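You operate a simulated robot arm through the tools that you are given. There is no shell and no other tool. Be economical: measure what you need, move in short steps, check, and stop when the job is done.

You are at the controls of a simulated robot arm. One attempt, no reset.

JOB
Take the purple pad on the top well of tool chest two and put it away on the black wall shelf. Take the grey housing and leave it on top of the clear jug. Put the gasket pack that says "G 412" from the top of bench nine on top of the green-handled jug and the gasket pack labelled "G 214" on top of the clear jug with a green handle. Fetch the filter carton that expires first from the top of bench nine and set it on the top of the black cart. Take the pink drip tray and put it on the top of bench ten. Take the yellow weight on the top of bench seven and put it away on the top of the battery cart. Put the blue can on the top of bench eight away on the second board from the bottom of the grey shelf. Turn the test box knob to 5 bar. Fetch the green can and set it on the top of bench seven. Close the rack drawer three. Do these in any order. Set down upright: grey housing, filter carton, yellow weight, blue can, green can.

It is judged by the outcome, as a careful person would: the job done as asked, and still so three seconds after it is handed in. It fails if anything else is knocked over, pushed out of place, dropped, spilled or broken.

ROBOT AND FRAMES
A 7-joint arm with a fingered hand on a trunk, on a base that drives. Base frame: it is fixed to the floor where the robot stands at the start and does not move with it; the origin is under the middle of the robot, x ahead of it, y to its left, z up. Units: mm, rad, N and s.
With the tool pointing down near the work surface it reaches from about 360 to 700 mm from the robot's upright axis, wherever it stands. Its first joint turns from -1.204 to 3.002 rad. Places, roughly: black wall shelf [-12300, -5400, 1600]; blue can [-2750, -8750, 1000]; filter carton [-500, -4750, 1000]; gasket pack [-1000, -3250, 1000]; green can [-4000, -8500, 1000]; green-handled jug [-500, -3500, 1000]; grey housing (6x6x13 cm) [700, -200, 900]; jug with a green handle [-1000, -3500, 1000]; pink drip tray (20x17x8 cm) [-700, -7200, 900]; purple pad (10x8x5 cm) [600, 0, 900]; rack drawer three [8300, 6800, 1300]; second board of the grey shelf [-7200, -12000, 600]; test box knob [-2700, -9100, 1000]; top of bench seven [-3000, -7500, 900]; top of bench ten [-800, -5800, 900]; top of the battery cart [5900, 4900, 800]; top of the black cart [-4300, -1400, 800]; yellow weight [-2750, -8000, 1000]. Payload 3.2 kg.
The TCP is the grasp point between the finger pads, 26 mm short of the fingertips. In the tool frame z runs along the fingers and y along their closing line. The gripper opens to 88 mm. The gripper's body begins 30 mm behind the TCP. The gripper is a hand of 5 fingers: y runs from the thumb to the fingers, the wrist lies at [-16, -108, -172] in the tool frame, and closing takes about 1.5 s.
Orientation is told as [roll, pitch, yaw] about the base's x, y, z axes, in that order, counted from this pose: with the fingers straight down and the wrist toward the robot, the tool's x, y and z point along [0, 1, 0], [1, 0, 0] and [0, 0, -1] of the base frame.

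CONTROLS
- The arm moves only by the tool servo_tool. Its argument "increments" is text: rows parted by semicolons, each of 7 numbers parted by spaces: the shift along the tool's x, y, z in mm, then the turn, a rotation vector about the tool's x, y, z in degrees, then the opening in per cent of the stroke, from 0 (shut) to 100 (fully open). In form: dx dy dz ax ay az gripper; .... A call has 1 to 12 rows; each row is the pose to reach, as a shift and turn from the pose commanded when the call began, along the tool's axes at that moment. Rows are played at 5 a second. More than 50 mm and 0.15 rad between two rows, or a gripper value outside its range, and nothing of the call is played. A pose out of reach is approached as far as the arm can. The call stops where the force on the tool passes 40 N (or 10 N more than at its start, if that is more) or the arm is blocked; 0.2 s more then pass. Each finger travels about 72 mm/s and halts on what it meets, pressing with about 30 N; the grip force reading is that of the motor and also rises with nothing between the fingers. The clock runs only during rows and for 0.2 s after the last one: add rows that repeat a pose to give the fingers time. It gives the time, the measured TCP pose, the force on the tool (base axes), the opening and the grip force at its end, in the units of the frame above (readings bear some noise), with the torque about the TCP (base axes, N m) and any sound that the robot's microphone picked up.
- Cameras (640 x 400 px; columns grow to the right, rows downward): "scene" is now at [128.2, 25.2, 1469.2]; the picture's right is [0.19, -0.98, -0.00], its down [-0.41, -0.08, -0.91] and it looks along [0.89, 0.17, -0.42] (base axes); focal length 253 px, centre (320, 200). "wrist" rides on the gripper at [67, -97, -117] in the tool frame; the picture's right is [-0.71, 0.33, -0.62], its down [-0.65, -0.65, 0.39] and it looks along [-0.28, 0.68, 0.68] (tool axes); focal length 234 px, centre (320, 200).
- snapshot(camera): a new picture of that camera. It takes no simulated time.
- move_column(by): slides the trunk up (or, below 0, down) by that many mm; the arm and the scene camera ride with it, the base frame stays. It gives what a move gives, with no picture.
- steer(legs): drives the robot by 1 to 6 legs, each [ahead, left, turn to the left] in mm, mm and rad, along the robot's own axes; the way and the turn of a leg run together, so that a leg with both is an arc; at most 1500 mm and 3.142 rad a leg. The arm and the cameras ride along, it lands a little off, and it stops where it bumps. It gives what a move gives.
- hand_shape(shape): the hand has 5 fingers and takes this shape, open, in about a second: jaw (thumb against the fingers, like two jaws); tri (thumb and two fingers); tip (a fingertip pinch); poke (one finger out to press); point (the index stretched); flat (the hand flat); cup (the hand cupped); fist (a fist). The gripper value then closes the fingers along that shape, each until it touches; the sizes above hold for jaw. It gives what a move gives, with no picture.
- pan_tilt(pan, tilt): turns the head with the scene camera to pan (to the left, within 1.501 rad either way) and tilt (down, from -0.506 to 1.204), counted from straight ahead of the robot. It gives what a move gives.
- point_at(camera, pixels): for up to 12 pixels [column, row] of the newest picture of that camera ("zoom" is the newest enlarged one), the place [x, y, z] in the base frame of the surface seen there, good to about 2 mm, but the place of the scene camera against the robot may be out by one fixed shift of up to 25 mm in any direction. It takes no simulated time.
- close_up(camera, box): a new picture of the part [left, top, right, bottom] of that camera's present view, enlarged. It takes no simulated time.
- finish_job(): hands the job in; it is judged then, once.

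Keep the steps short. Do not move on a guess: measure, check each grasp and each placing, and mend mistakes. In all there are 350 turns and 262 pictures (those below and enlarged ones count). Leave the gripper open and the arm clear of the work at the hand-in unless told otherwise, and finish with a single line.

The tools are called after ">>>" as name(argument=value, ...) on one line, values as JSON. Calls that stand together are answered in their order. servo_tool: Moves the arm, as the interface text tells. Its arguments: {"type":"object","properties":{"increments":{"type":"string"}},"required":["increments"]} The other tools are called the same way: move_column (by) slides the trunk up or down; hand_shape (shape) gives the hand a shape; steer (legs) drives the base; pan_tilt (pan, tilt) turns the head that bears the scene camera; snapshot (camera) takes a picture; point_at (camera, pixels) gives the place of the surface under pixels of a picture; close_up (camera, box) takes an enlarged picture of a part of a camera's view; finish_job () hands the job in.

At the start:

```text
time_s: 0.0
tcp_pos: [451.9, -14.4, 1333.0]
ee_rot: [-0.001, 0.0, 0.0]
force: [-0.8, -0.6, -0.6]
ft_torque: [-0.02, -0.02, 0.01]
opening: 88.1
gripper_force: 0.1
shape: jaw
trunk travel left (down, up): [-750.0, 90.0]
robot x, y, heading: [-0.3, 2.2, 0.001]
head pan, tilt: [0.19, 0.429]
```

scene: 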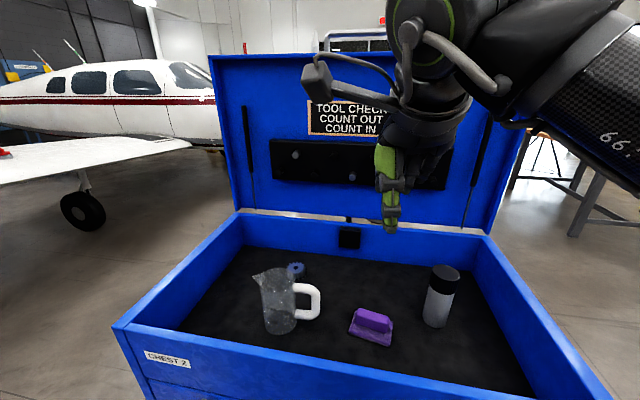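
wrist: 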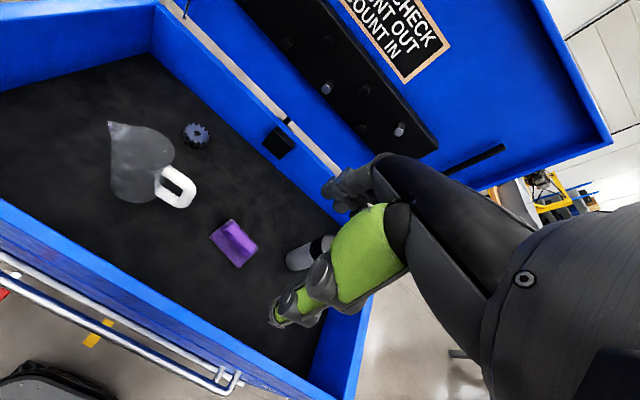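

I see the chest with a clear jug, a purple pad and a grey cylinder with a black top. I'll measure them first.

>>> close_up(camera="scene", box=[220, 220, 500, 395])

>>> point_at(camera="scene", pixels=[[372, 315], [370, 330], [443, 272], [437, 305], [280, 280], [282, 320], [310, 290], [296, 268], [230, 330], [400, 385], [180, 345], [348, 236]])

```text
2.29 times, centred on (360, 308) of scene
```

zoom: 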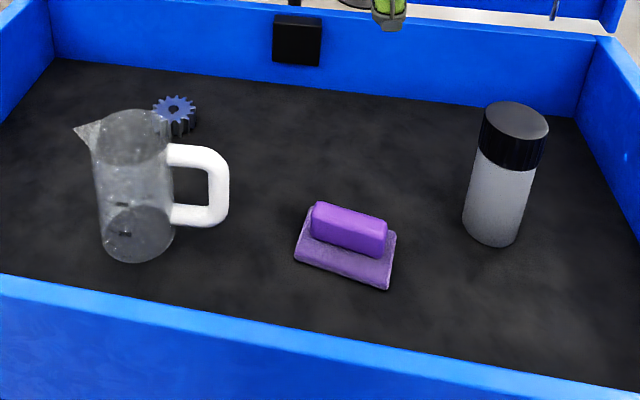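

```text
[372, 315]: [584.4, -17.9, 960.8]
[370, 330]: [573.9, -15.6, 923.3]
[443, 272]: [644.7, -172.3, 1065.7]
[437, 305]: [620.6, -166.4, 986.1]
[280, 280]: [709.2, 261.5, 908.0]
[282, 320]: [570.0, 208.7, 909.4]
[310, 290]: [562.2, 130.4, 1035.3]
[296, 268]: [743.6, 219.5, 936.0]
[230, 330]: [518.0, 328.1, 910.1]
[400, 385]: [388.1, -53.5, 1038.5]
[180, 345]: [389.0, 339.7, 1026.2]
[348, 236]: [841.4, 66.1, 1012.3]
```

Next I compare the wrist camera with the scene camera to find the scene shift, using the gear, pad top and socket.

>>> close_up(camera="wrist", box=[80, 90, 360, 265])

>>> close_up(camera="scene", box=[240, 250, 400, 350])

```text
2.29 times, centred on (220, 178) of wrist
```

zoom: 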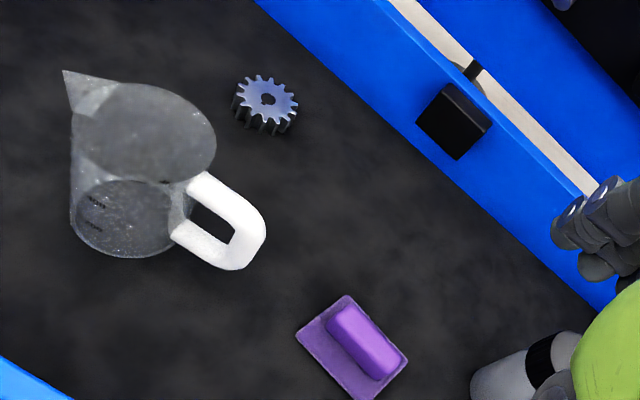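

```text
4.00 times, centred on (320, 300) of scene
```

zoom: 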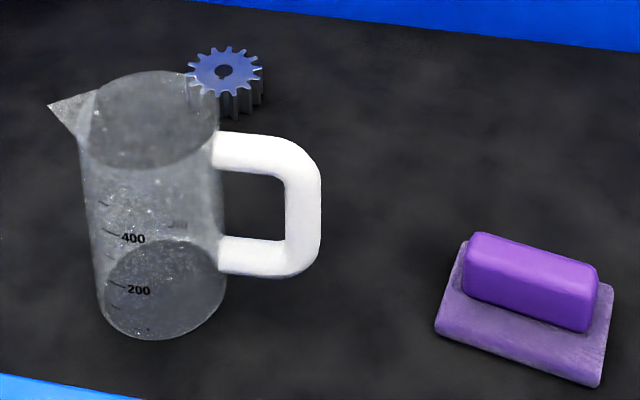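

>>> point_at(camera="zoom", pixels=[[225, 60], [465, 240], [600, 268], [590, 325], [530, 262], [320, 180], [250, 150], [298, 275], [440, 325], [590, 380], [90, 130], [140, 110]])

>>> point_at(camera="wrist", pixels=[[191, 133], [237, 243], [210, 242], [231, 219], [258, 245], [232, 266], [175, 193], [178, 165], [195, 195], [115, 121], [276, 142], [305, 250]])

```text
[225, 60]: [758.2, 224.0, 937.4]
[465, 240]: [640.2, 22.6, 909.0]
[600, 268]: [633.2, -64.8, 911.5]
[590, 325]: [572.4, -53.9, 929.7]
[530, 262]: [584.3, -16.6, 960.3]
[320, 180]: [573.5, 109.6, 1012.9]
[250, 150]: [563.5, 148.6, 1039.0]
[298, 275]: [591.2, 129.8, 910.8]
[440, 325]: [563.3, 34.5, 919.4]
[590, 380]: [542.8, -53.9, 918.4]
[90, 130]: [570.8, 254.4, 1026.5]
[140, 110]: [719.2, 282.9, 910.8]
```

```text
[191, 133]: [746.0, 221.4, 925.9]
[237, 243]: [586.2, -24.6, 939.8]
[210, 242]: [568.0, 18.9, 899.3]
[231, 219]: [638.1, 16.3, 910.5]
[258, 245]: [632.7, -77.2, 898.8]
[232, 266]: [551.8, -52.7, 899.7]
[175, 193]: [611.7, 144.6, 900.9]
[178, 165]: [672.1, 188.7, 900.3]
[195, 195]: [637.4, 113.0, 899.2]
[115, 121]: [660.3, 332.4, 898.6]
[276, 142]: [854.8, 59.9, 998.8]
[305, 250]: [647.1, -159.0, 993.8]
```

>>> close_up(camera="wrist", box=[160, 110, 320, 210])

>>> point_at(camera="zoom", pixels=[[148, 80], [148, 105], [420, 75], [540, 133], [465, 180], [410, 140]])

>>> close_up(camera="scene", box=[260, 210, 420, 310])

>>> point_at(camera="zoom", pixels=[[143, 222], [310, 75], [398, 75], [398, 148], [310, 148], [143, 240]])

```text
4.00 times, centred on (240, 160) of wrist
```

zoom: 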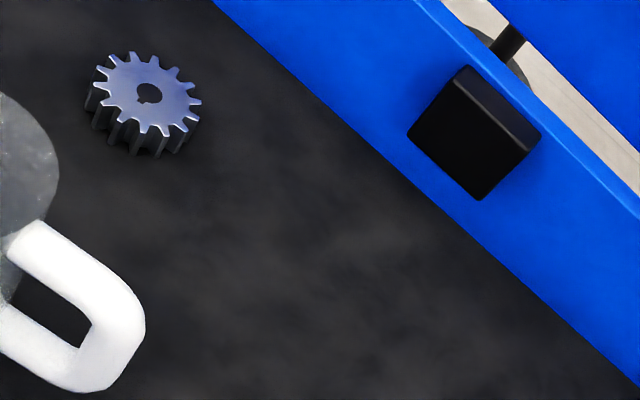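

```text
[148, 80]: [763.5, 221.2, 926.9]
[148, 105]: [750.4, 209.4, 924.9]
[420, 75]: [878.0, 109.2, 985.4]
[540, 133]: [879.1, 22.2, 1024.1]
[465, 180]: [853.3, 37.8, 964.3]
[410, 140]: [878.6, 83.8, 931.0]
```

```text
4.00 times, centred on (340, 260) of scene
```

zoom: 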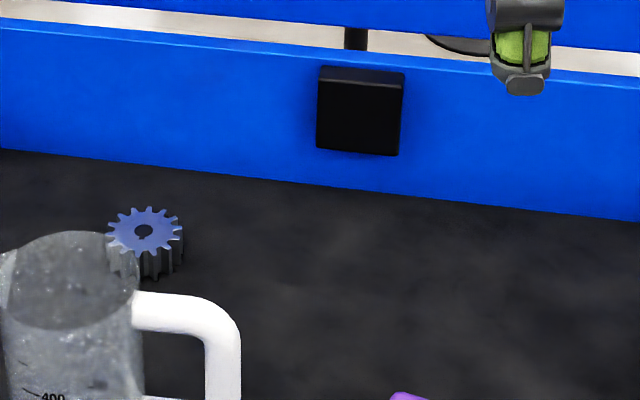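

```text
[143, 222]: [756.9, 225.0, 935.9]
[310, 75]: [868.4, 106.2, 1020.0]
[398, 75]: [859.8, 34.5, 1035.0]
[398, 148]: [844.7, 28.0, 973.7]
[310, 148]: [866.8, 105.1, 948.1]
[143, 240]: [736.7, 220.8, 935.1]
```

Scene shift found: true ≈ scene + (10, -7, -10). Now I look closely at the housing and the jug top.

>>> close_up(camera="scene", box=[400, 250, 480, 340])

>>> point_at(camera="zoom", pixels=[[260, 70], [350, 90], [300, 60], [300, 90], [300, 115], [270, 180], [250, 310], [210, 330]])

>>> close_up(camera="scene", box=[240, 255, 330, 345])

>>> point_at(camera="zoom", pixels=[[180, 60], [175, 110], [175, 140], [280, 100], [120, 110], [60, 80], [180, 90], [180, 180], [240, 240], [345, 85], [100, 260], [200, 340]])

```text
4.44 times, centred on (440, 295) of scene
```

zoom: 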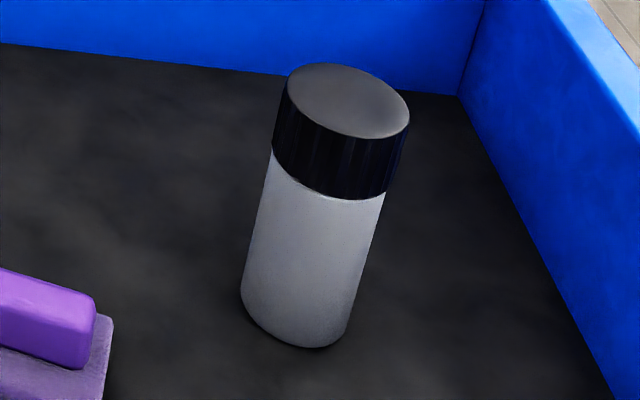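

```text
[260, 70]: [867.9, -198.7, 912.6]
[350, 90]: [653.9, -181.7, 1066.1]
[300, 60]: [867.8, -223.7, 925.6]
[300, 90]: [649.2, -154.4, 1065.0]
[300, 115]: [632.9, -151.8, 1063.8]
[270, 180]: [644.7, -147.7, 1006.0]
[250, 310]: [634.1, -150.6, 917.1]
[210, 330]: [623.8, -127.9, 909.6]
```

```text
4.44 times, centred on (285, 300) of scene
```

zoom: 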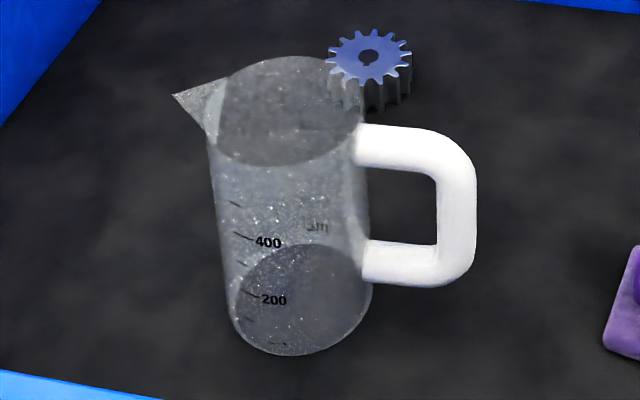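

```text
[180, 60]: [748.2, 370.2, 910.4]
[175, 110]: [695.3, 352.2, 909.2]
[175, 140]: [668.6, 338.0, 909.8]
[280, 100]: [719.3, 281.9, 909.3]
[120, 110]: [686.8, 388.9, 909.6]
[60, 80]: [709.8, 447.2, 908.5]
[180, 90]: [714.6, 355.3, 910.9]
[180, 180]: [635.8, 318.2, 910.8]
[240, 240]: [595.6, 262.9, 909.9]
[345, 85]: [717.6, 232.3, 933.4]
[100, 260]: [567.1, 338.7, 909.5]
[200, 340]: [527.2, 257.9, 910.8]
```

The housing is at about (655,-175), top z≈1055; jug axis about (573,204), top≈1039. Moving open hand to above the housing.

>>> servo_tool(increments="-23 29 21 0 0 2.1 100; -46 58 43 0 0 4.3 100; -69 87 64 0 0 6.4 100; -92 116 86 0 0 8.6 100; -115 145 107 0 0 10.7 100; -138 174 128 0 0 12.9 100; -161 203 150 0 0 15 100")

>>> snapshot(camera="wrist")

>>> snapshot(camera="scene")

```text
time_s: 1.6
tcp_pos: [655.6, -176.8, 1178.9]
ee_rot: [0.0, 0.003, -0.262]
force: [-0.2, -0.1, -1.0]
ft_torque: [0.01, -0.02, -0.01]
opening: 88.0
gripper_force: 0.1
shape: jaw
trunk travel left (down, up): [-750.0, 90.0]
robot x, y, heading: [-0.1, -1.3, -0.0]
head pan, tilt: [0.19, 0.429]
```

```text
252 pictures are left
```

wrist: 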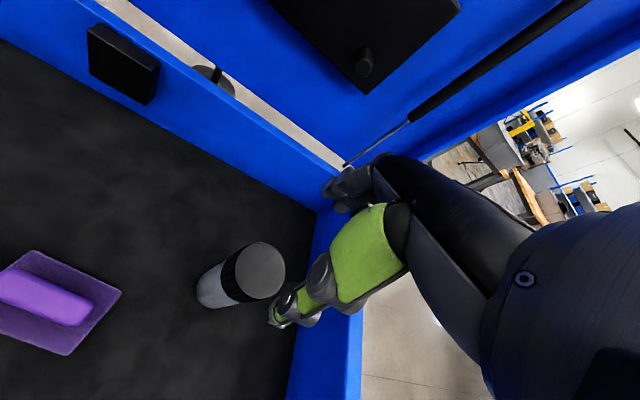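

```text
251 pictures are left
```

scene: 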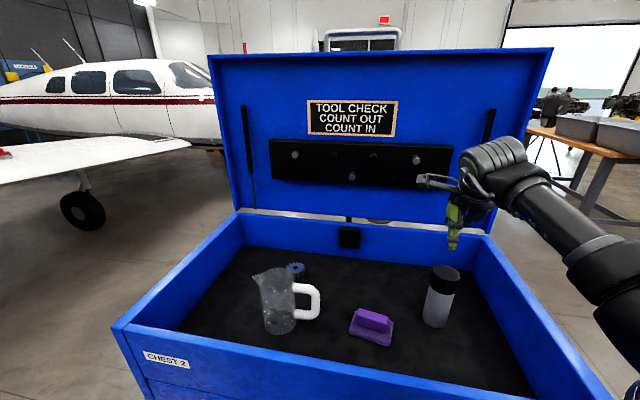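

Close look at the housing's top rim in the wrist view (263,270) to centre precisely.

>>> close_up(camera="wrist", box=[180, 220, 308, 300])

>>> point_at(camera="zoom", pixels=[[415, 250], [285, 250], [515, 280], [410, 120], [430, 380], [260, 340], [170, 300]])

```text
5.00 times, centred on (244, 260) of wrist
```

zoom: 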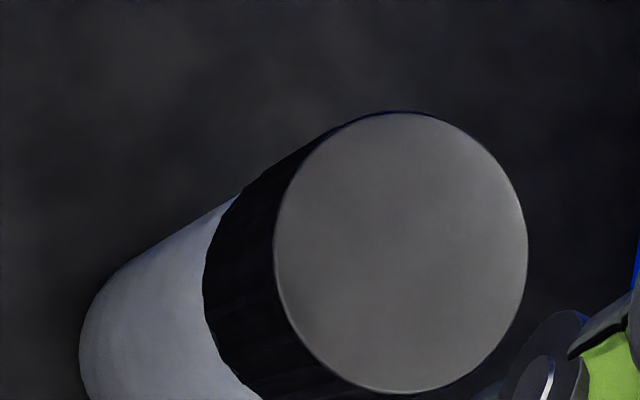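

```text
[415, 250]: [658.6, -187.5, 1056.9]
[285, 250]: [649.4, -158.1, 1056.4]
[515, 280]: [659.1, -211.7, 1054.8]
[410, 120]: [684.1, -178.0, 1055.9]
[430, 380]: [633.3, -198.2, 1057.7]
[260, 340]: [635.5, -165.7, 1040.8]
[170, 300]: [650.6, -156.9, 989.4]
```

Housing centre is (658,-186), 58 mm across, top 1056. Descend so the fingers straddle the cap (TCP z≈1033).

>>> servo_tool(increments="-8 4.5 40 0 0 0 100; -8 4.5 80 0 0 0 100; -8 4.5 115 0 0 0 100; -8 4.5 144 0 0 0 100")

>>> snapshot(camera="wrist")

```text
time_s: 2.6
tcp_pos: [659.7, -184.5, 1037.2]
ee_rot: [0.001, -0.001, -0.262]
force: [1.4, -0.9, 1.8]
ft_torque: [0.04, -0.02, -0.04]
opening: 87.8
gripper_force: 0.0
shape: jaw
trunk travel left (down, up): [-750.0, 90.0]
robot x, y, heading: [-1.5, 2.7, 0.004]
head pan, tilt: [0.19, 0.429]
```

```text
249 pictures are left
```

wrist: 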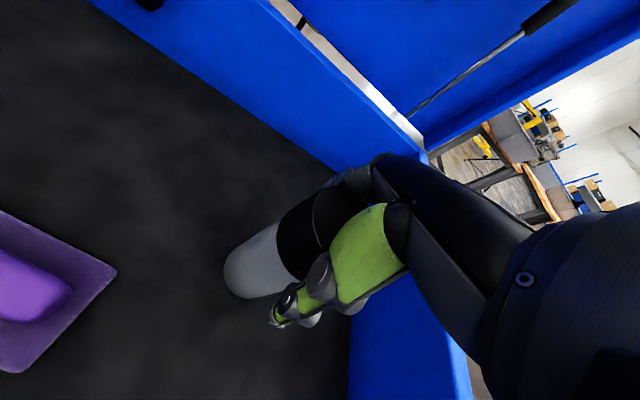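

The cap is between thumb (green) and fingers. Close.

>>> servo_tool(increments="0 0 0 0 0 0 40; 0 0 0 0 0 0 0; 0 0 0 0 0 0 0; 0 0 0 0 0 0 0; 0 0 0 0 0 0 0; 0 0 0 0 0 0 0; 0 0 0 0 0 0 0; 0 0 0 0 0 0 0")

>>> snapshot(camera="wrist")

```text
time_s: 4.4
tcp_pos: [657.5, -183.5, 1037.8]
ee_rot: [0.0, 0.003, -0.263]
force: [-1.8, -0.7, -0.1]
ft_torque: [0.01, 0.32, -0.02]
opening: 53.7
gripper_force: 29.9
shape: jaw
trunk travel left (down, up): [-750.0, 90.0]
robot x, y, heading: [1.0, -1.9, -0.001]
head pan, tilt: [0.19, 0.429]
```

```text
248 pictures are left
```

wrist: 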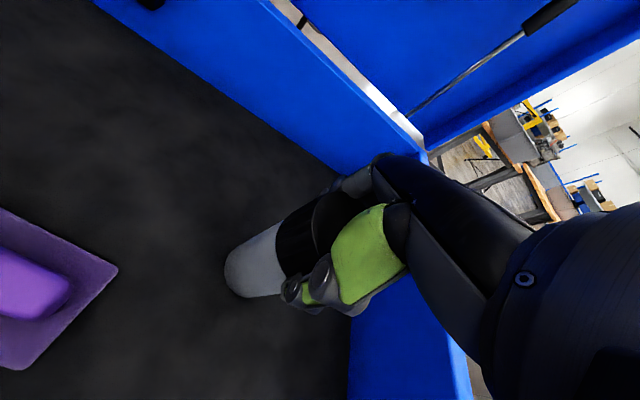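

Gripped (53.7 mm). Lift straight up 180 mm.

>>> servo_tool(increments="0 0 -15 0 0 0 0; 0 0 -55 0 0 0 0; 0 0 -95 0 0 0 0; 0 0 -135 0 0 0 0; 0 0 -180 0 0 0 0")

>>> snapshot(camera="scene")

```text
time_s: 5.6
tcp_pos: [657.7, -183.5, 1217.8]
ee_rot: [-0.001, 0.002, -0.259]
force: [0.4, 0.3, -4.3]
ft_torque: [0.02, 0.0, -0.03]
opening: 53.5
gripper_force: 29.4
shape: jaw
trunk travel left (down, up): [-750.0, 90.0]
robot x, y, heading: [-2.5, -2.1, 0.001]
head pan, tilt: [0.19, 0.429]
```

```text
247 pictures are left
```

scene: 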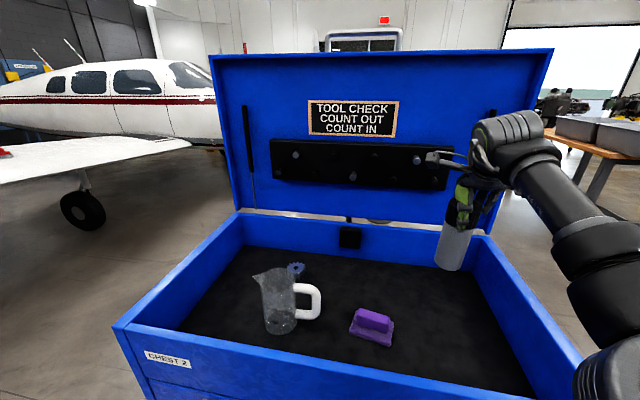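

Carry it to above the jug at (573,204), turning yaw back to 0.

>>> servo_tool(increments="39 -20 0 0 0 -1.7 0; 78 -40 0 0 0 -3.3 0; 117 -61 0 0 0 -5 0; 156 -81 0 0 0 -6.7 0; 196 -101 0 0 0 -8.3 0; 235 -121 0 0 0 -10 0; 274 -142 0 0 0 -11.7 0; 313 -162 0 0 0 -13.3 0; 352 -182 0 0 0 -15 0; 352 -182 0 0 0 -15 0")

>>> snapshot(camera="scene")

>>> snapshot(camera="wrist")

```text
time_s: 7.8
tcp_pos: [568.9, 154.3, 1202.7]
ee_rot: [0.01, 0.021, -0.032]
force: [0.3, 0.8, -5.0]
ft_torque: [0.0, -0.01, -0.05]
opening: 52.6
gripper_force: 30.0
shape: jaw
out of reach, approached as far as the arm can: row 7, 8, 9, 10
trunk travel left (down, up): [-750.0, 90.0]
robot x, y, heading: [-1.2, 2.9, -0.001]
head pan, tilt: [0.19, 0.429]
```

```text
246 pictures are left
```

scene: 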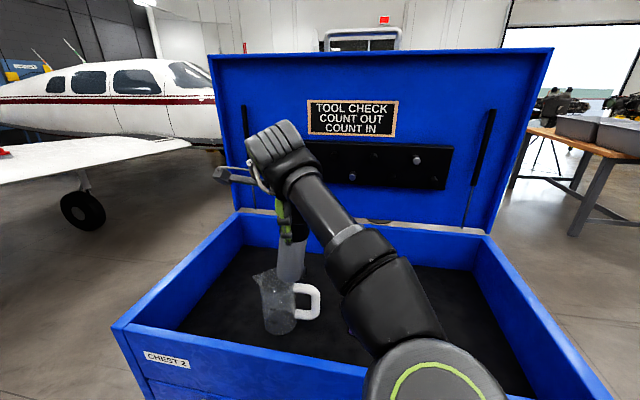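

```text
245 pictures are left
```

wrist: 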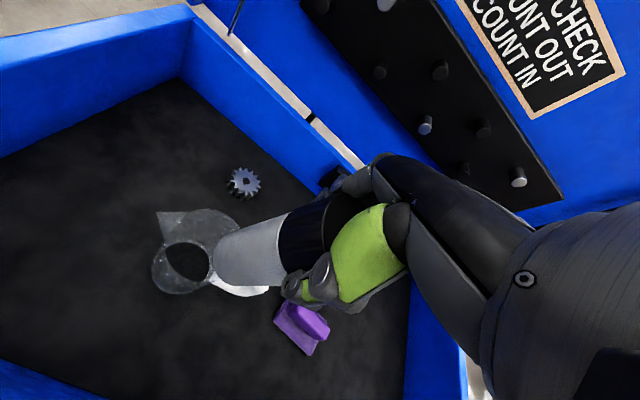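

Out of reach to the left by 50 mm; I'll raise slightly and shift the base left 100 mm.

>>> servo_tool(increments="0 0 -15 0 0 0 0")

>>> steer(legs=[[0, 100, 0]])

>>> snapshot(camera="wrist")

>>> snapshot(camera="scene")

```text
time_s: 8.2
tcp_pos: [566.4, 151.5, 1205.9]
ee_rot: [0.01, 0.028, -0.033]
force: [0.4, 0.9, -5.2]
ft_torque: [-0.05, 0.0, 0.0]
opening: 52.5
gripper_force: 30.0
shape: jaw
out of reach, approached as far as the arm can: row 1
trunk travel left (down, up): [-750.0, 90.0]
robot x, y, heading: [-1.1, -0.3, -0.001]
head pan, tilt: [0.19, 0.429]
```

```text
time_s: 9.3
tcp_pos: [567.5, 251.0, 1214.5]
ee_rot: [0.021, 0.018, -0.033]
force: [-0.3, 0.5, -5.2]
ft_torque: [-0.08, 0.03, 0.0]
opening: 52.5
gripper_force: 29.9
shape: jaw
trunk travel left (down, up): [-750.0, 90.0]
robot x, y, heading: [0.4, 104.2, 0.002]
head pan, tilt: [0.19, 0.429]
```

```text
244 pictures are left
```

wrist: 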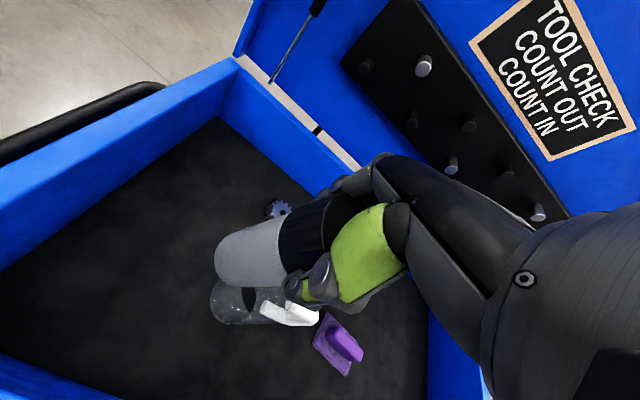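

```text
243 pictures are left
```

scene: 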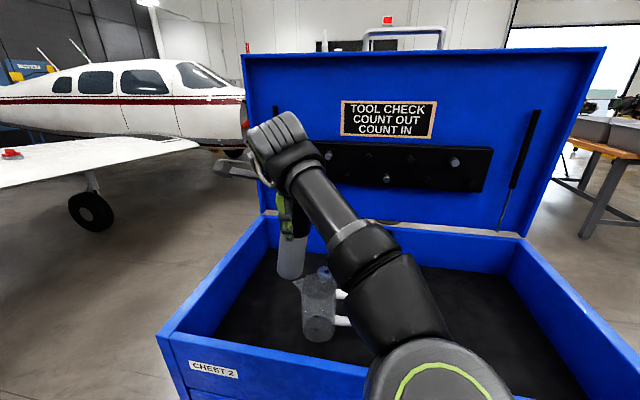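

>>> close_up(camera="scene", box=[270, 250, 366, 346])

>>> close_up(camera="wrist", box=[190, 180, 350, 340])

```text
4.17 times, centred on (318, 298) of scene
```

zoom: 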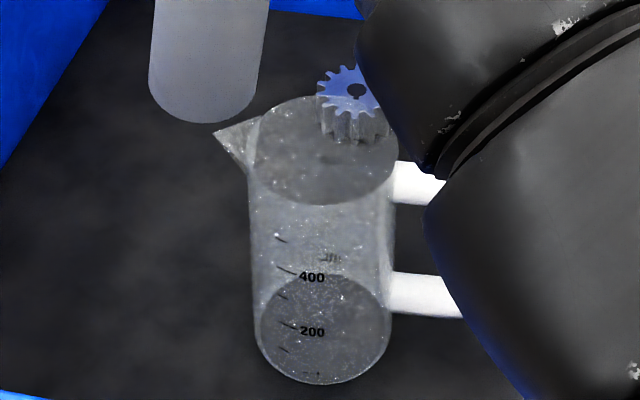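

```text
2.50 times, centred on (270, 260) of wrist
```

zoom: 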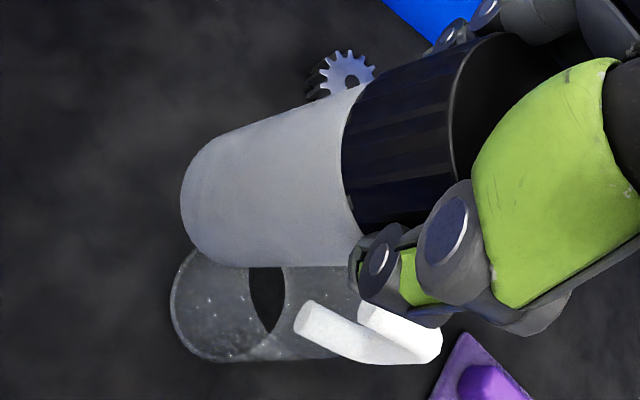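

Jug axis from both views ≈ (570,204). Shift over it and level the tool.

>>> servo_tool(increments="-24 1 0 -0.5 -0.6 -1 0; -47 2 0 -1 -1.2 -1.9 0; -47 2 0 -1 -1.2 -1.9 0")

>>> close_up(camera="scene", box=[270, 230, 366, 346])

```text
time_s: 10.2
tcp_pos: [564.8, 204.9, 1213.6]
ee_rot: [-0.002, -0.001, 0.002]
force: [-0.5, 0.6, -4.8]
ft_torque: [-0.08, 0.02, -0.03]
opening: 52.7
gripper_force: 29.8
shape: jaw
trunk travel left (down, up): [-750.0, 90.0]
robot x, y, heading: [0.8, 97.6, -0.001]
head pan, tilt: [0.19, 0.429]
```

```text
3.45 times, centred on (318, 288) of scene
```

zoom: 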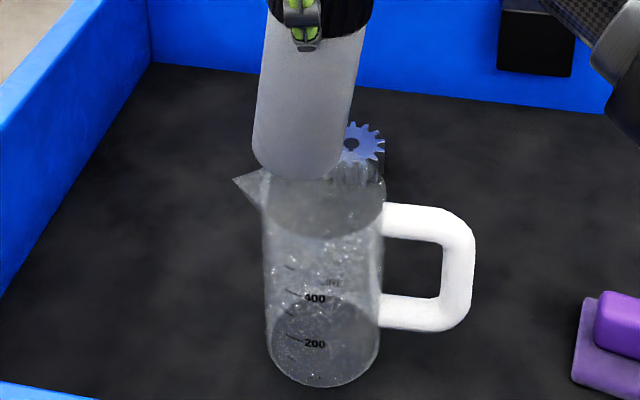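

The housing hangs tilted about 7° in the view; let me measure its side points.

>>> point_at(camera="zoom", pixels=[[270, 70], [340, 70], [305, 70], [262, 140], [330, 140], [298, 140], [298, 165], [308, 40]])

```text
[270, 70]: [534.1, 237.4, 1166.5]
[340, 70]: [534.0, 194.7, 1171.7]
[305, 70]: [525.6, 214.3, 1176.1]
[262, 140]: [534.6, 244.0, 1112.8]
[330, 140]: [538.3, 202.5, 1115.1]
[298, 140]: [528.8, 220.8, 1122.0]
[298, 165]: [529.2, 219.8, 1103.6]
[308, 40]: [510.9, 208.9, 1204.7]
```

Lean is 7.4° about the closing axis. Rotate it back upright and shift +4 mm in x.

>>> servo_tool(increments="0 2 0 0 -3.7 0 0; 0 4 0 0 -7.4 0 0; 0 4 0 0 -7.4 0 0")

>>> close_up(camera="scene", box=[270, 230, 366, 346])

>>> point_at(camera="zoom", pixels=[[270, 70], [340, 70], [305, 70], [270, 140], [335, 140], [302, 140], [302, 165], [308, 40]])

```text
time_s: 10.9
tcp_pos: [570.2, 203.9, 1214.2]
ee_rot: [-0.129, -0.001, 0.0]
force: [0.9, -0.3, -5.2]
ft_torque: [-0.01, 0.05, 0.04]
opening: 52.6
gripper_force: 30.3
shape: jaw
trunk travel left (down, up): [-750.0, 90.0]
robot x, y, heading: [3.3, 100.4, 0.003]
head pan, tilt: [0.19, 0.429]
```

```text
3.45 times, centred on (318, 288) of scene
```

zoom: 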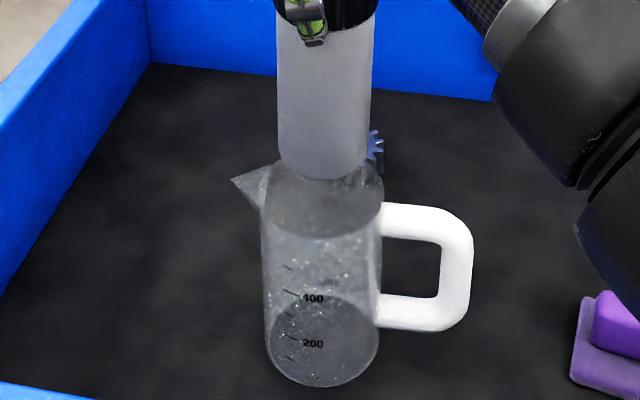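

```text
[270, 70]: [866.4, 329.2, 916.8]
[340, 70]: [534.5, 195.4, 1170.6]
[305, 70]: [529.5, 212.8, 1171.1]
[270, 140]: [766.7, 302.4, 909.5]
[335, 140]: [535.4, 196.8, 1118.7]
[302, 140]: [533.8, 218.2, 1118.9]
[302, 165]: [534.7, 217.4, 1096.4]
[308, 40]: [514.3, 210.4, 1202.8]
```

Upright and centred over the jug. Lower 30 mm.

>>> servo_tool(increments="2 0 15 0 0 0 0; 3.9 0 30 0 0 0 0; 3.9 0 30 0 0 0 0")

>>> close_up(camera="scene", box=[270, 230, 366, 346])

```text
time_s: 11.8
tcp_pos: [569.7, 203.4, 1182.8]
ee_rot: [-0.128, -0.002, 0.001]
force: [0.7, 0.7, -5.3]
ft_torque: [-0.01, 0.02, 0.0]
opening: 52.7
gripper_force: 29.7
shape: jaw
trunk travel left (down, up): [-750.0, 90.0]
robot x, y, heading: [1.3, 99.5, -0.001]
head pan, tilt: [0.19, 0.429]
```

```text
3.45 times, centred on (318, 288) of scene
```

zoom: 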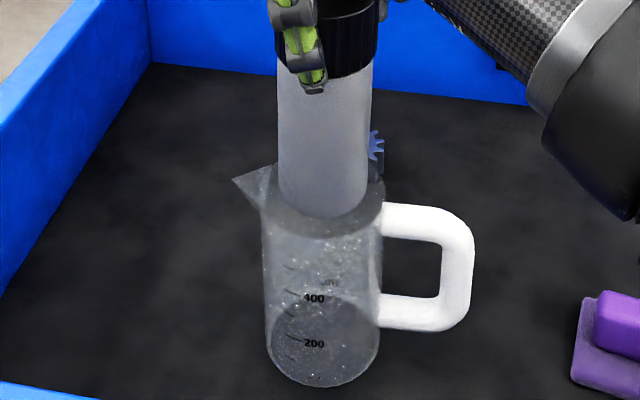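

>>> servo_tool(increments="0.4 0 3 0 0 0 0; 0.4 0 3 0 0 0 0")

>>> servo_tool(increments="0.4 0 3 0 0 0 0; 0.4 0 3 0 0 0 0")

```text
time_s: 12.3
tcp_pos: [570.0, 203.9, 1180.1]
ee_rot: [-0.128, -0.001, 0.001]
force: [0.1, 0.2, -5.1]
ft_torque: [0.0, 0.02, 0.0]
opening: 52.6
gripper_force: 30.1
shape: jaw
trunk travel left (down, up): [-750.0, 90.0]
robot x, y, heading: [-2.7, 98.4, -0.003]
head pan, tilt: [0.19, 0.429]
```

```text
time_s: 12.9
tcp_pos: [569.6, 202.9, 1176.4]
ee_rot: [-0.129, -0.002, 0.002]
force: [-0.2, 0.8, 1.1]
ft_torque: [-0.01, 0.03, -0.02]
opening: 52.8
gripper_force: 30.0
shape: jaw
trunk travel left (down, up): [-750.0, 90.0]
robot x, y, heading: [2.4, 102.6, -0.002]
head pan, tilt: [0.19, 0.429]
```

Contact made (weight went to 0, +1 N): it rests on a solid top. Check the picture before opening.

>>> close_up(camera="scene", box=[270, 210, 366, 346])

```text
2.94 times, centred on (318, 278) of scene
```

zoom: 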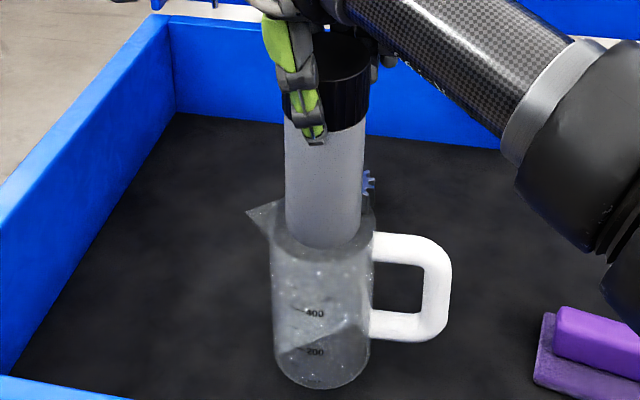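

Seated and centred. Open slowly.

>>> servo_tool(increments="0 0 0 0 0 0 70; 0 0 0 0 0 0 85; 0 0 0 0 0 0 100; 0 0 0 0 0 0 100; 0 0 0 0 0 0 100")

>>> servo_tool(increments="-3.9 0 -30 0 0 0 100; -7.8 0 -60 0 0 0 100; -12 0 -90 0 0 0 100; -15 0 -115 0 0 0 100")

>>> snapshot(camera="scene")

```text
time_s: 14.2
tcp_pos: [569.8, 204.4, 1176.4]
ee_rot: [-0.131, 0.0, -0.001]
force: [0.7, -0.2, -0.2]
ft_torque: [0.01, 0.02, 0.03]
opening: 88.1
gripper_force: 0.1
shape: jaw
trunk travel left (down, up): [-750.0, 90.0]
robot x, y, heading: [0.9, 98.9, -0.002]
head pan, tilt: [0.19, 0.429]
```

```text
time_s: 15.2
tcp_pos: [540.9, 203.0, 1273.0]
ee_rot: [-0.128, 0.0, -0.001]
force: [-1.2, 1.0, 0.5]
ft_torque: [-0.06, -0.01, -0.02]
opening: 87.8
gripper_force: 0.1
shape: jaw
out of reach, approached as far as the arm can: row 3, 4
trunk travel left (down, up): [-750.0, 90.0]
robot x, y, heading: [1.2, 98.4, -0.001]
head pan, tilt: [0.19, 0.429]
```

```text
236 pictures are left
```

scene: 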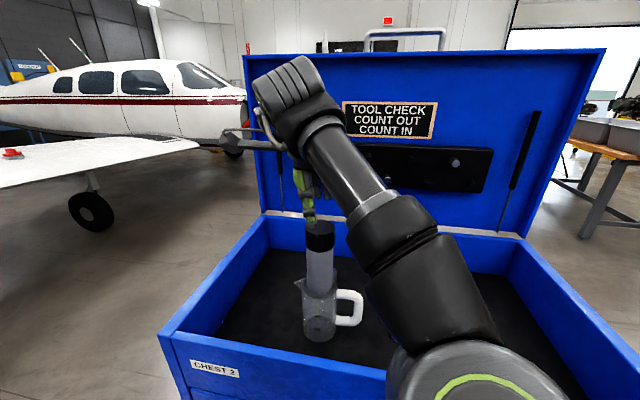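

Housing stands on the jug. Raise the trunk for clearance, then move right toward the pad at (595,-24).

>>> move_column(by=60)

>>> servo_tool(increments="-45 0 0 0 0 0 100; -90 0 0 0 2 0 100; -135 0 0 0 4 2 100; -180 0 0 0 6 4 100; -215 5 0 0 7.4 6 100; -230 30 0 0 7.4 8 100; -230 55 0 0 7.4 12.7 100")

>>> snapshot(camera="wrist")

```text
time_s: 16.1
tcp_pos: [540.9, 202.2, 1333.6]
ee_rot: [-0.129, -0.001, -0.002]
force: [0.1, -0.3, 0.3]
ft_torque: [-0.05, -0.03, 0.0]
opening: 87.8
gripper_force: 0.0
shape: jaw
trunk travel left (down, up): [-810.0, 30.0]
robot x, y, heading: [0.7, 99.8, -0.0]
head pan, tilt: [0.19, 0.429]
```

```text
time_s: 17.8
tcp_pos: [598.2, -23.0, 1364.6]
ee_rot: [0.0, -0.015, -0.218]
force: [-0.1, 0.9, 0.1]
ft_torque: [-0.02, 0.02, -0.02]
opening: 87.9
gripper_force: 0.0
shape: jaw
trunk travel left (down, up): [-810.0, 30.0]
robot x, y, heading: [-1.4, 101.9, 0.0]
head pan, tilt: [0.19, 0.429]
```

```text
235 pictures are left
```

wrist: 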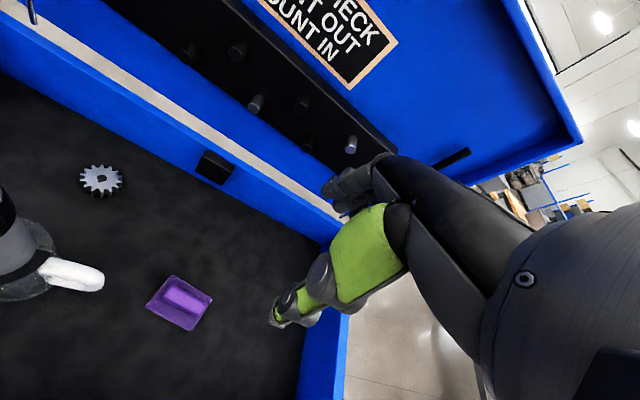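

Measure the pad bar with the wrist camera (near (182,300)).

>>> close_up(camera="wrist", box=[130, 265, 226, 340])

>>> point_at(camera="wrist", pixels=[[170, 290], [200, 302], [165, 298], [192, 314], [185, 298], [170, 277], [211, 297], [190, 329], [147, 304]])

```text
5.33 times, centred on (178, 302) of wrist
```

zoom: 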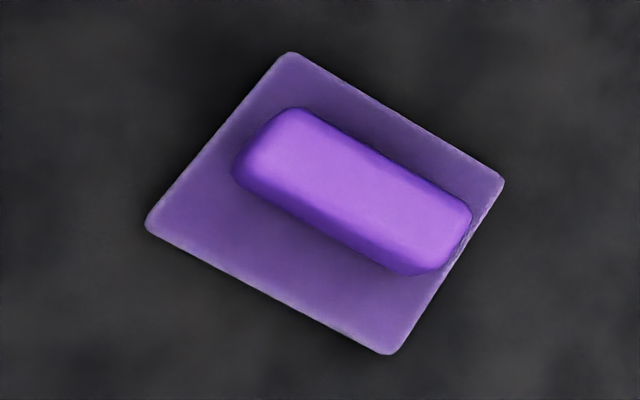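

```text
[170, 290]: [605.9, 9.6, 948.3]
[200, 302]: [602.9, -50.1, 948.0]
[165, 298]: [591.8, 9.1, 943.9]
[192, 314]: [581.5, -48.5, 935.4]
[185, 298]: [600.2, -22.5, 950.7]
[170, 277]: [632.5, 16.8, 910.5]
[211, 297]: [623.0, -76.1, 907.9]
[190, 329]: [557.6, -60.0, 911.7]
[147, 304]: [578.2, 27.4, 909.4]
```

Bar centre (598,-22), top 950, axis ~10° off y. Descend over it.

>>> servo_tool(increments="0 -1 45 0.2 0 -0.6 100; 0 -1 90 0.4 0 -1.2 100; 0 -2 135 0.86 0 -2.5 100; 0 -3 180 0.86 0 -2.5 100; 0 -3 225 0.86 0 -2.5 100; 0 -4 270 0.86 0 -2.5 100; 0 -5 310 0.86 0 -2.5 100; 0 -5 345 0.86 0 -2.5 100; 0 -5 365 0.86 0 -2.5 100; 0 -5 365 0.86 0 -2.5 100")

>>> snapshot(camera="wrist")

>>> snapshot(camera="scene")

```text
time_s: 19.9
tcp_pos: [596.6, -25.1, 999.8]
ee_rot: [0.003, 0.001, -0.175]
force: [-0.3, -0.7, 0.1]
ft_torque: [0.0, 0.02, 0.01]
opening: 87.8
gripper_force: 0.0
shape: jaw
trunk travel left (down, up): [-810.0, 30.0]
robot x, y, heading: [0.4, 96.9, -0.002]
head pan, tilt: [0.19, 0.429]
```

```text
233 pictures are left
```

wrist: 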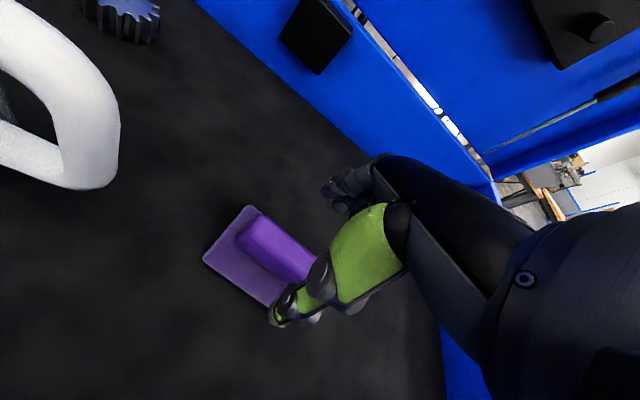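

```text
232 pictures are left
```

scene: 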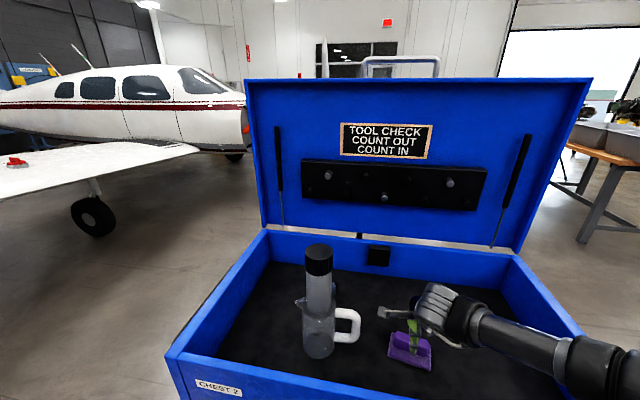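

Descend to TCP z≈943 and close.

>>> servo_tool(increments="2 0 25 0 0 0 100; 3 1 45 0 0 0 100; 3 1 57 0 0 0 100; 3 1 57 0 0 0 60; 3 1 57 0 0 0 0; 3 1 57 0 0 0 0; 3 1 57 0 0 0 0; 3 1 57 0 0 0 0; 3 1 57 0 0 0 0; 3 1 57 0 0 0 0; 3 1 57 0 0 0 0")

>>> snapshot(camera="wrist")

```text
time_s: 22.4
tcp_pos: [597.6, -20.9, 943.0]
ee_rot: [0.002, -0.001, -0.176]
force: [-0.1, -0.4, 0.3]
ft_torque: [0.01, 0.06, 0.06]
opening: 20.5
gripper_force: 30.2
shape: jaw
trunk travel left (down, up): [-810.0, 30.0]
robot x, y, heading: [1.0, 97.2, 0.002]
head pan, tilt: [0.19, 0.429]
```

```text
231 pictures are left
```

wrist: 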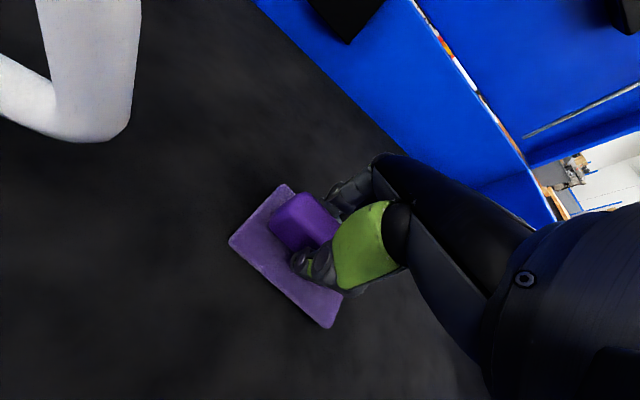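

Gripped at 20 mm. Lift out of the chest.

>>> servo_tool(increments="0 0 -20 0 0 0 0; 0 0 -60 0 0 0 0; 0 0 -105 0 0 0 0; 0 0 -150 0 0 0 0; 0 0 -195 0 0 0 0; 0 0 -240 0 0 0 0; 0 0 -285 0 0 0 0; 0 -45 -320 0 0 0 0; 0 -90 -340 0 0 0 0; 0 -135 -350 0 0 0 0")

>>> snapshot(camera="wrist")

>>> snapshot(camera="scene")

```text
refused: row 8 steps farther than a row can; nothing moved
```

```text
230 pictures are left
```

wrist: 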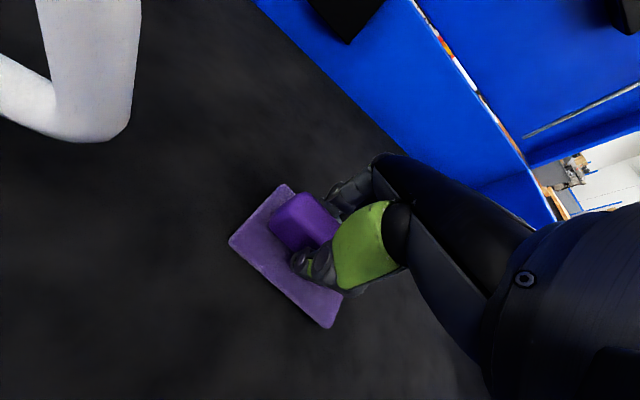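

```text
229 pictures are left
```

scene: 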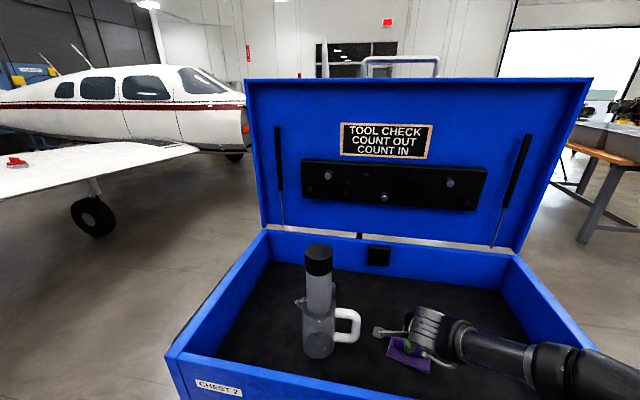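

A row was too long; retry with smaller steps.

>>> servo_tool(increments="0 0 -20 0 0 0 0; 0 0 -60 0 0 0 0; 0 0 -105 0 0 0 0; 0 0 -150 0 0 0 0; 0 0 -195 0 0 0 0; 0 0 -240 0 0 0 0; 0 0 -280 0 0 0 0; 0 -30 -310 0 0 0 0; 0 -70 -330 0 0 0 0; 0 -115 -340 0 0 0 0; 0 -160 -350 0 0 0 0")

>>> pan_tilt(pan=0, tilt=0.2)

>>> snapshot(camera="scene")

```text
time_s: 24.8
tcp_pos: [437.6, 8.1, 1292.6]
ee_rot: [0.002, -0.003, -0.178]
force: [-0.4, -0.3, -0.5]
ft_torque: [0.03, -0.01, 0.0]
opening: 20.6
gripper_force: 30.2
shape: jaw
trunk travel left (down, up): [-810.0, 30.0]
robot x, y, heading: [0.7, 99.0, 0.003]
head pan, tilt: [0.19, 0.429]
```

```text
time_s: 25.5
tcp_pos: [441.1, 7.5, 1291.3]
ee_rot: [0.001, 0.0, -0.176]
force: [0.3, -0.7, -0.4]
ft_torque: [0.02, 0.0, 0.02]
opening: 20.5
gripper_force: 29.8
shape: jaw
trunk travel left (down, up): [-810.0, 30.0]
robot x, y, heading: [1.3, 97.7, -0.003]
head pan, tilt: [0.0, 0.201]
```

```text
228 pictures are left
```

scene: 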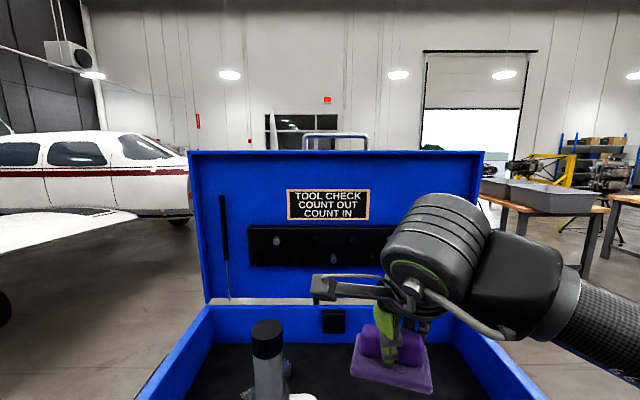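

Pad is held. Back away from the chest, then look around behind.

>>> steer(legs=[[-700, 0, 0], [0, 0, 1.571]])

>>> snapshot(camera="scene")

>>> pan_tilt(pan=1.4, tilt=0.2)

>>> snapshot(camera="scene")

```text
time_s: 28.2
tcp_pos: [42.3, -75.5, 1289.2]
ee_rot: [0.002, 0.003, -0.304]
force: [0.1, -0.8, -1.2]
ft_torque: [0.01, -0.02, -0.02]
opening: 20.7
gripper_force: 29.9
shape: jaw
trunk travel left (down, up): [-810.0, 30.0]
robot x, y, heading: [-388.7, 74.8, -0.125]
head pan, tilt: [0.0, 0.201]
stopped in leg 1: the robot was blocked; the commanded pose is now the measured one
```

```text
227 pictures are left
```

scene: 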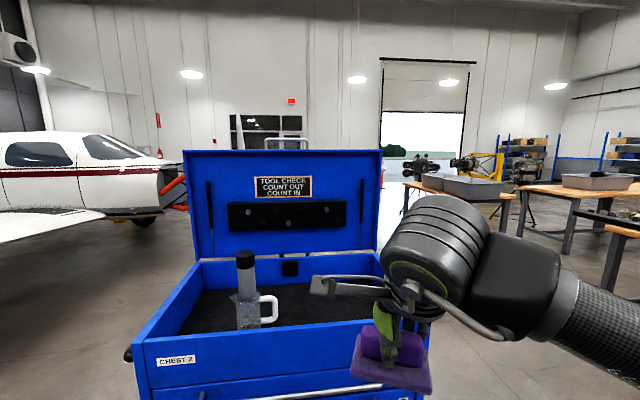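

```text
time_s: 29.8
tcp_pos: [41.0, -71.3, 1289.9]
ee_rot: [0.001, 0.001, -0.304]
force: [-0.2, 0.6, -1.0]
ft_torque: [0.01, -0.01, 0.03]
opening: 20.3
gripper_force: 29.4
shape: jaw
trunk travel left (down, up): [-810.0, 30.0]
robot x, y, heading: [-383.3, 76.4, -0.123]
head pan, tilt: [1.4, 0.201]
```

```text
226 pictures are left
```

scene: 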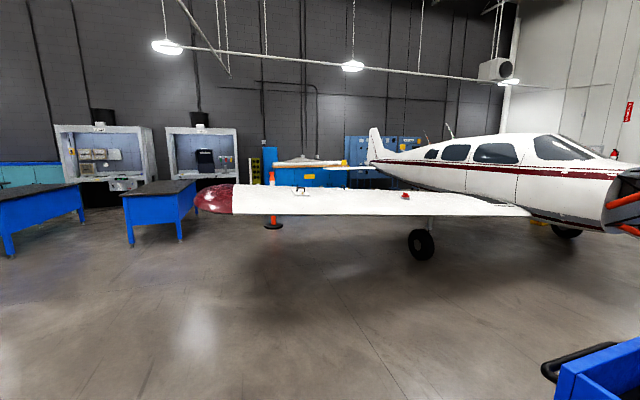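

Blocked going backward by something. Look to the right and behind.

>>> pan_tilt(pan=-1.5, tilt=0.5)

>>> snapshot(camera="scene")

>>> pan_tilt(pan=1.5, tilt=0.8)

>>> snapshot(camera="scene")

```text
time_s: 32.3
tcp_pos: [41.1, -73.2, 1290.1]
ee_rot: [0.003, 0.001, -0.306]
force: [0.5, -0.2, -0.7]
ft_torque: [0.03, -0.01, 0.04]
opening: 20.6
gripper_force: 30.0
shape: jaw
trunk travel left (down, up): [-810.0, 30.0]
robot x, y, heading: [-384.4, 74.6, -0.126]
head pan, tilt: [-1.499, 0.499]
```

```text
225 pictures are left
```

scene: 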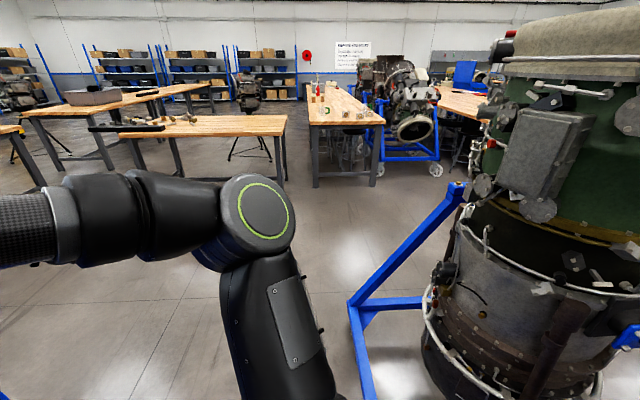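

```text
time_s: 34.9
tcp_pos: [41.9, -72.3, 1290.1]
ee_rot: [0.002, 0.0, -0.303]
force: [0.0, -1.0, -1.1]
ft_torque: [0.0, -0.01, 0.02]
opening: 20.6
gripper_force: 30.0
shape: jaw
trunk travel left (down, up): [-810.0, 30.0]
robot x, y, heading: [-385.7, 70.0, -0.124]
head pan, tilt: [1.499, 0.799]
```

```text
224 pictures are left
```

scene: 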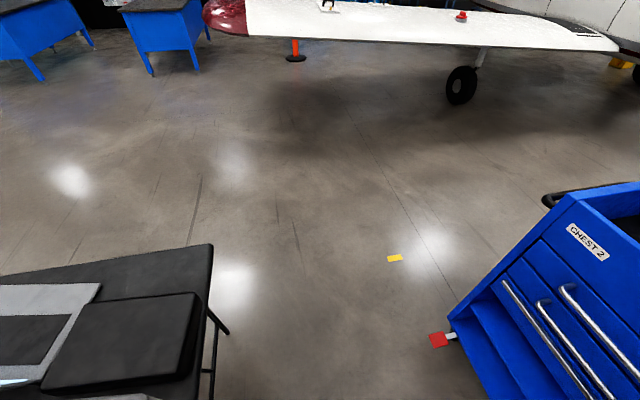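

Table at left-rear, engine stand at right-rear. Measure table corner positions.

>>> point_at(camera="scene", pixels=[[211, 247], [195, 390], [226, 330], [100, 262], [60, 330], [150, 340], [440, 340], [460, 330], [395, 258], [150, 70], [300, 55], [20, 290]])

>>> pan_tilt(pan=-1.5, tilt=0.9)

>>> snapshot(camera="scene")

```text
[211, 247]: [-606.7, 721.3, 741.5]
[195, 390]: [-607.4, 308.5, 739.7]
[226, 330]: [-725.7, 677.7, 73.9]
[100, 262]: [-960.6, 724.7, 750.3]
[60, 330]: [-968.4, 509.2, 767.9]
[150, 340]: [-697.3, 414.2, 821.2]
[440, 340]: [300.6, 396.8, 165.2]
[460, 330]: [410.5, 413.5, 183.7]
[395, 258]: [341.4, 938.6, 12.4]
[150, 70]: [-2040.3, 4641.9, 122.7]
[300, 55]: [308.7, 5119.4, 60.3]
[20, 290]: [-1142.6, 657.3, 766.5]
```

```text
time_s: 37.5
tcp_pos: [41.1, -72.8, 1291.1]
ee_rot: [0.002, 0.003, -0.305]
force: [1.1, -0.4, -0.4]
ft_torque: [-0.01, 0.03, 0.01]
opening: 20.5
gripper_force: 29.8
shape: jaw
trunk travel left (down, up): [-810.0, 30.0]
robot x, y, heading: [-383.9, 74.8, -0.124]
head pan, tilt: [-1.499, 0.901]
```

```text
223 pictures are left
```

scene: 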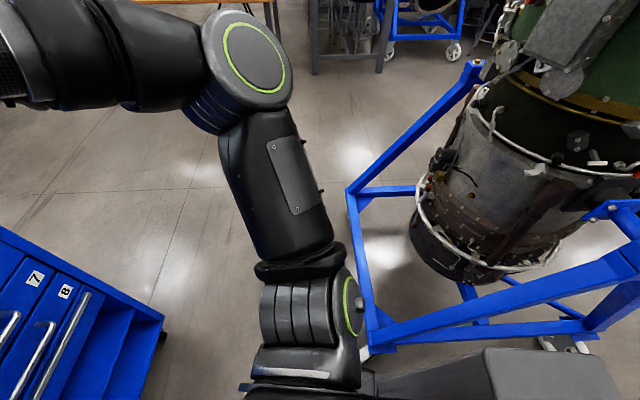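

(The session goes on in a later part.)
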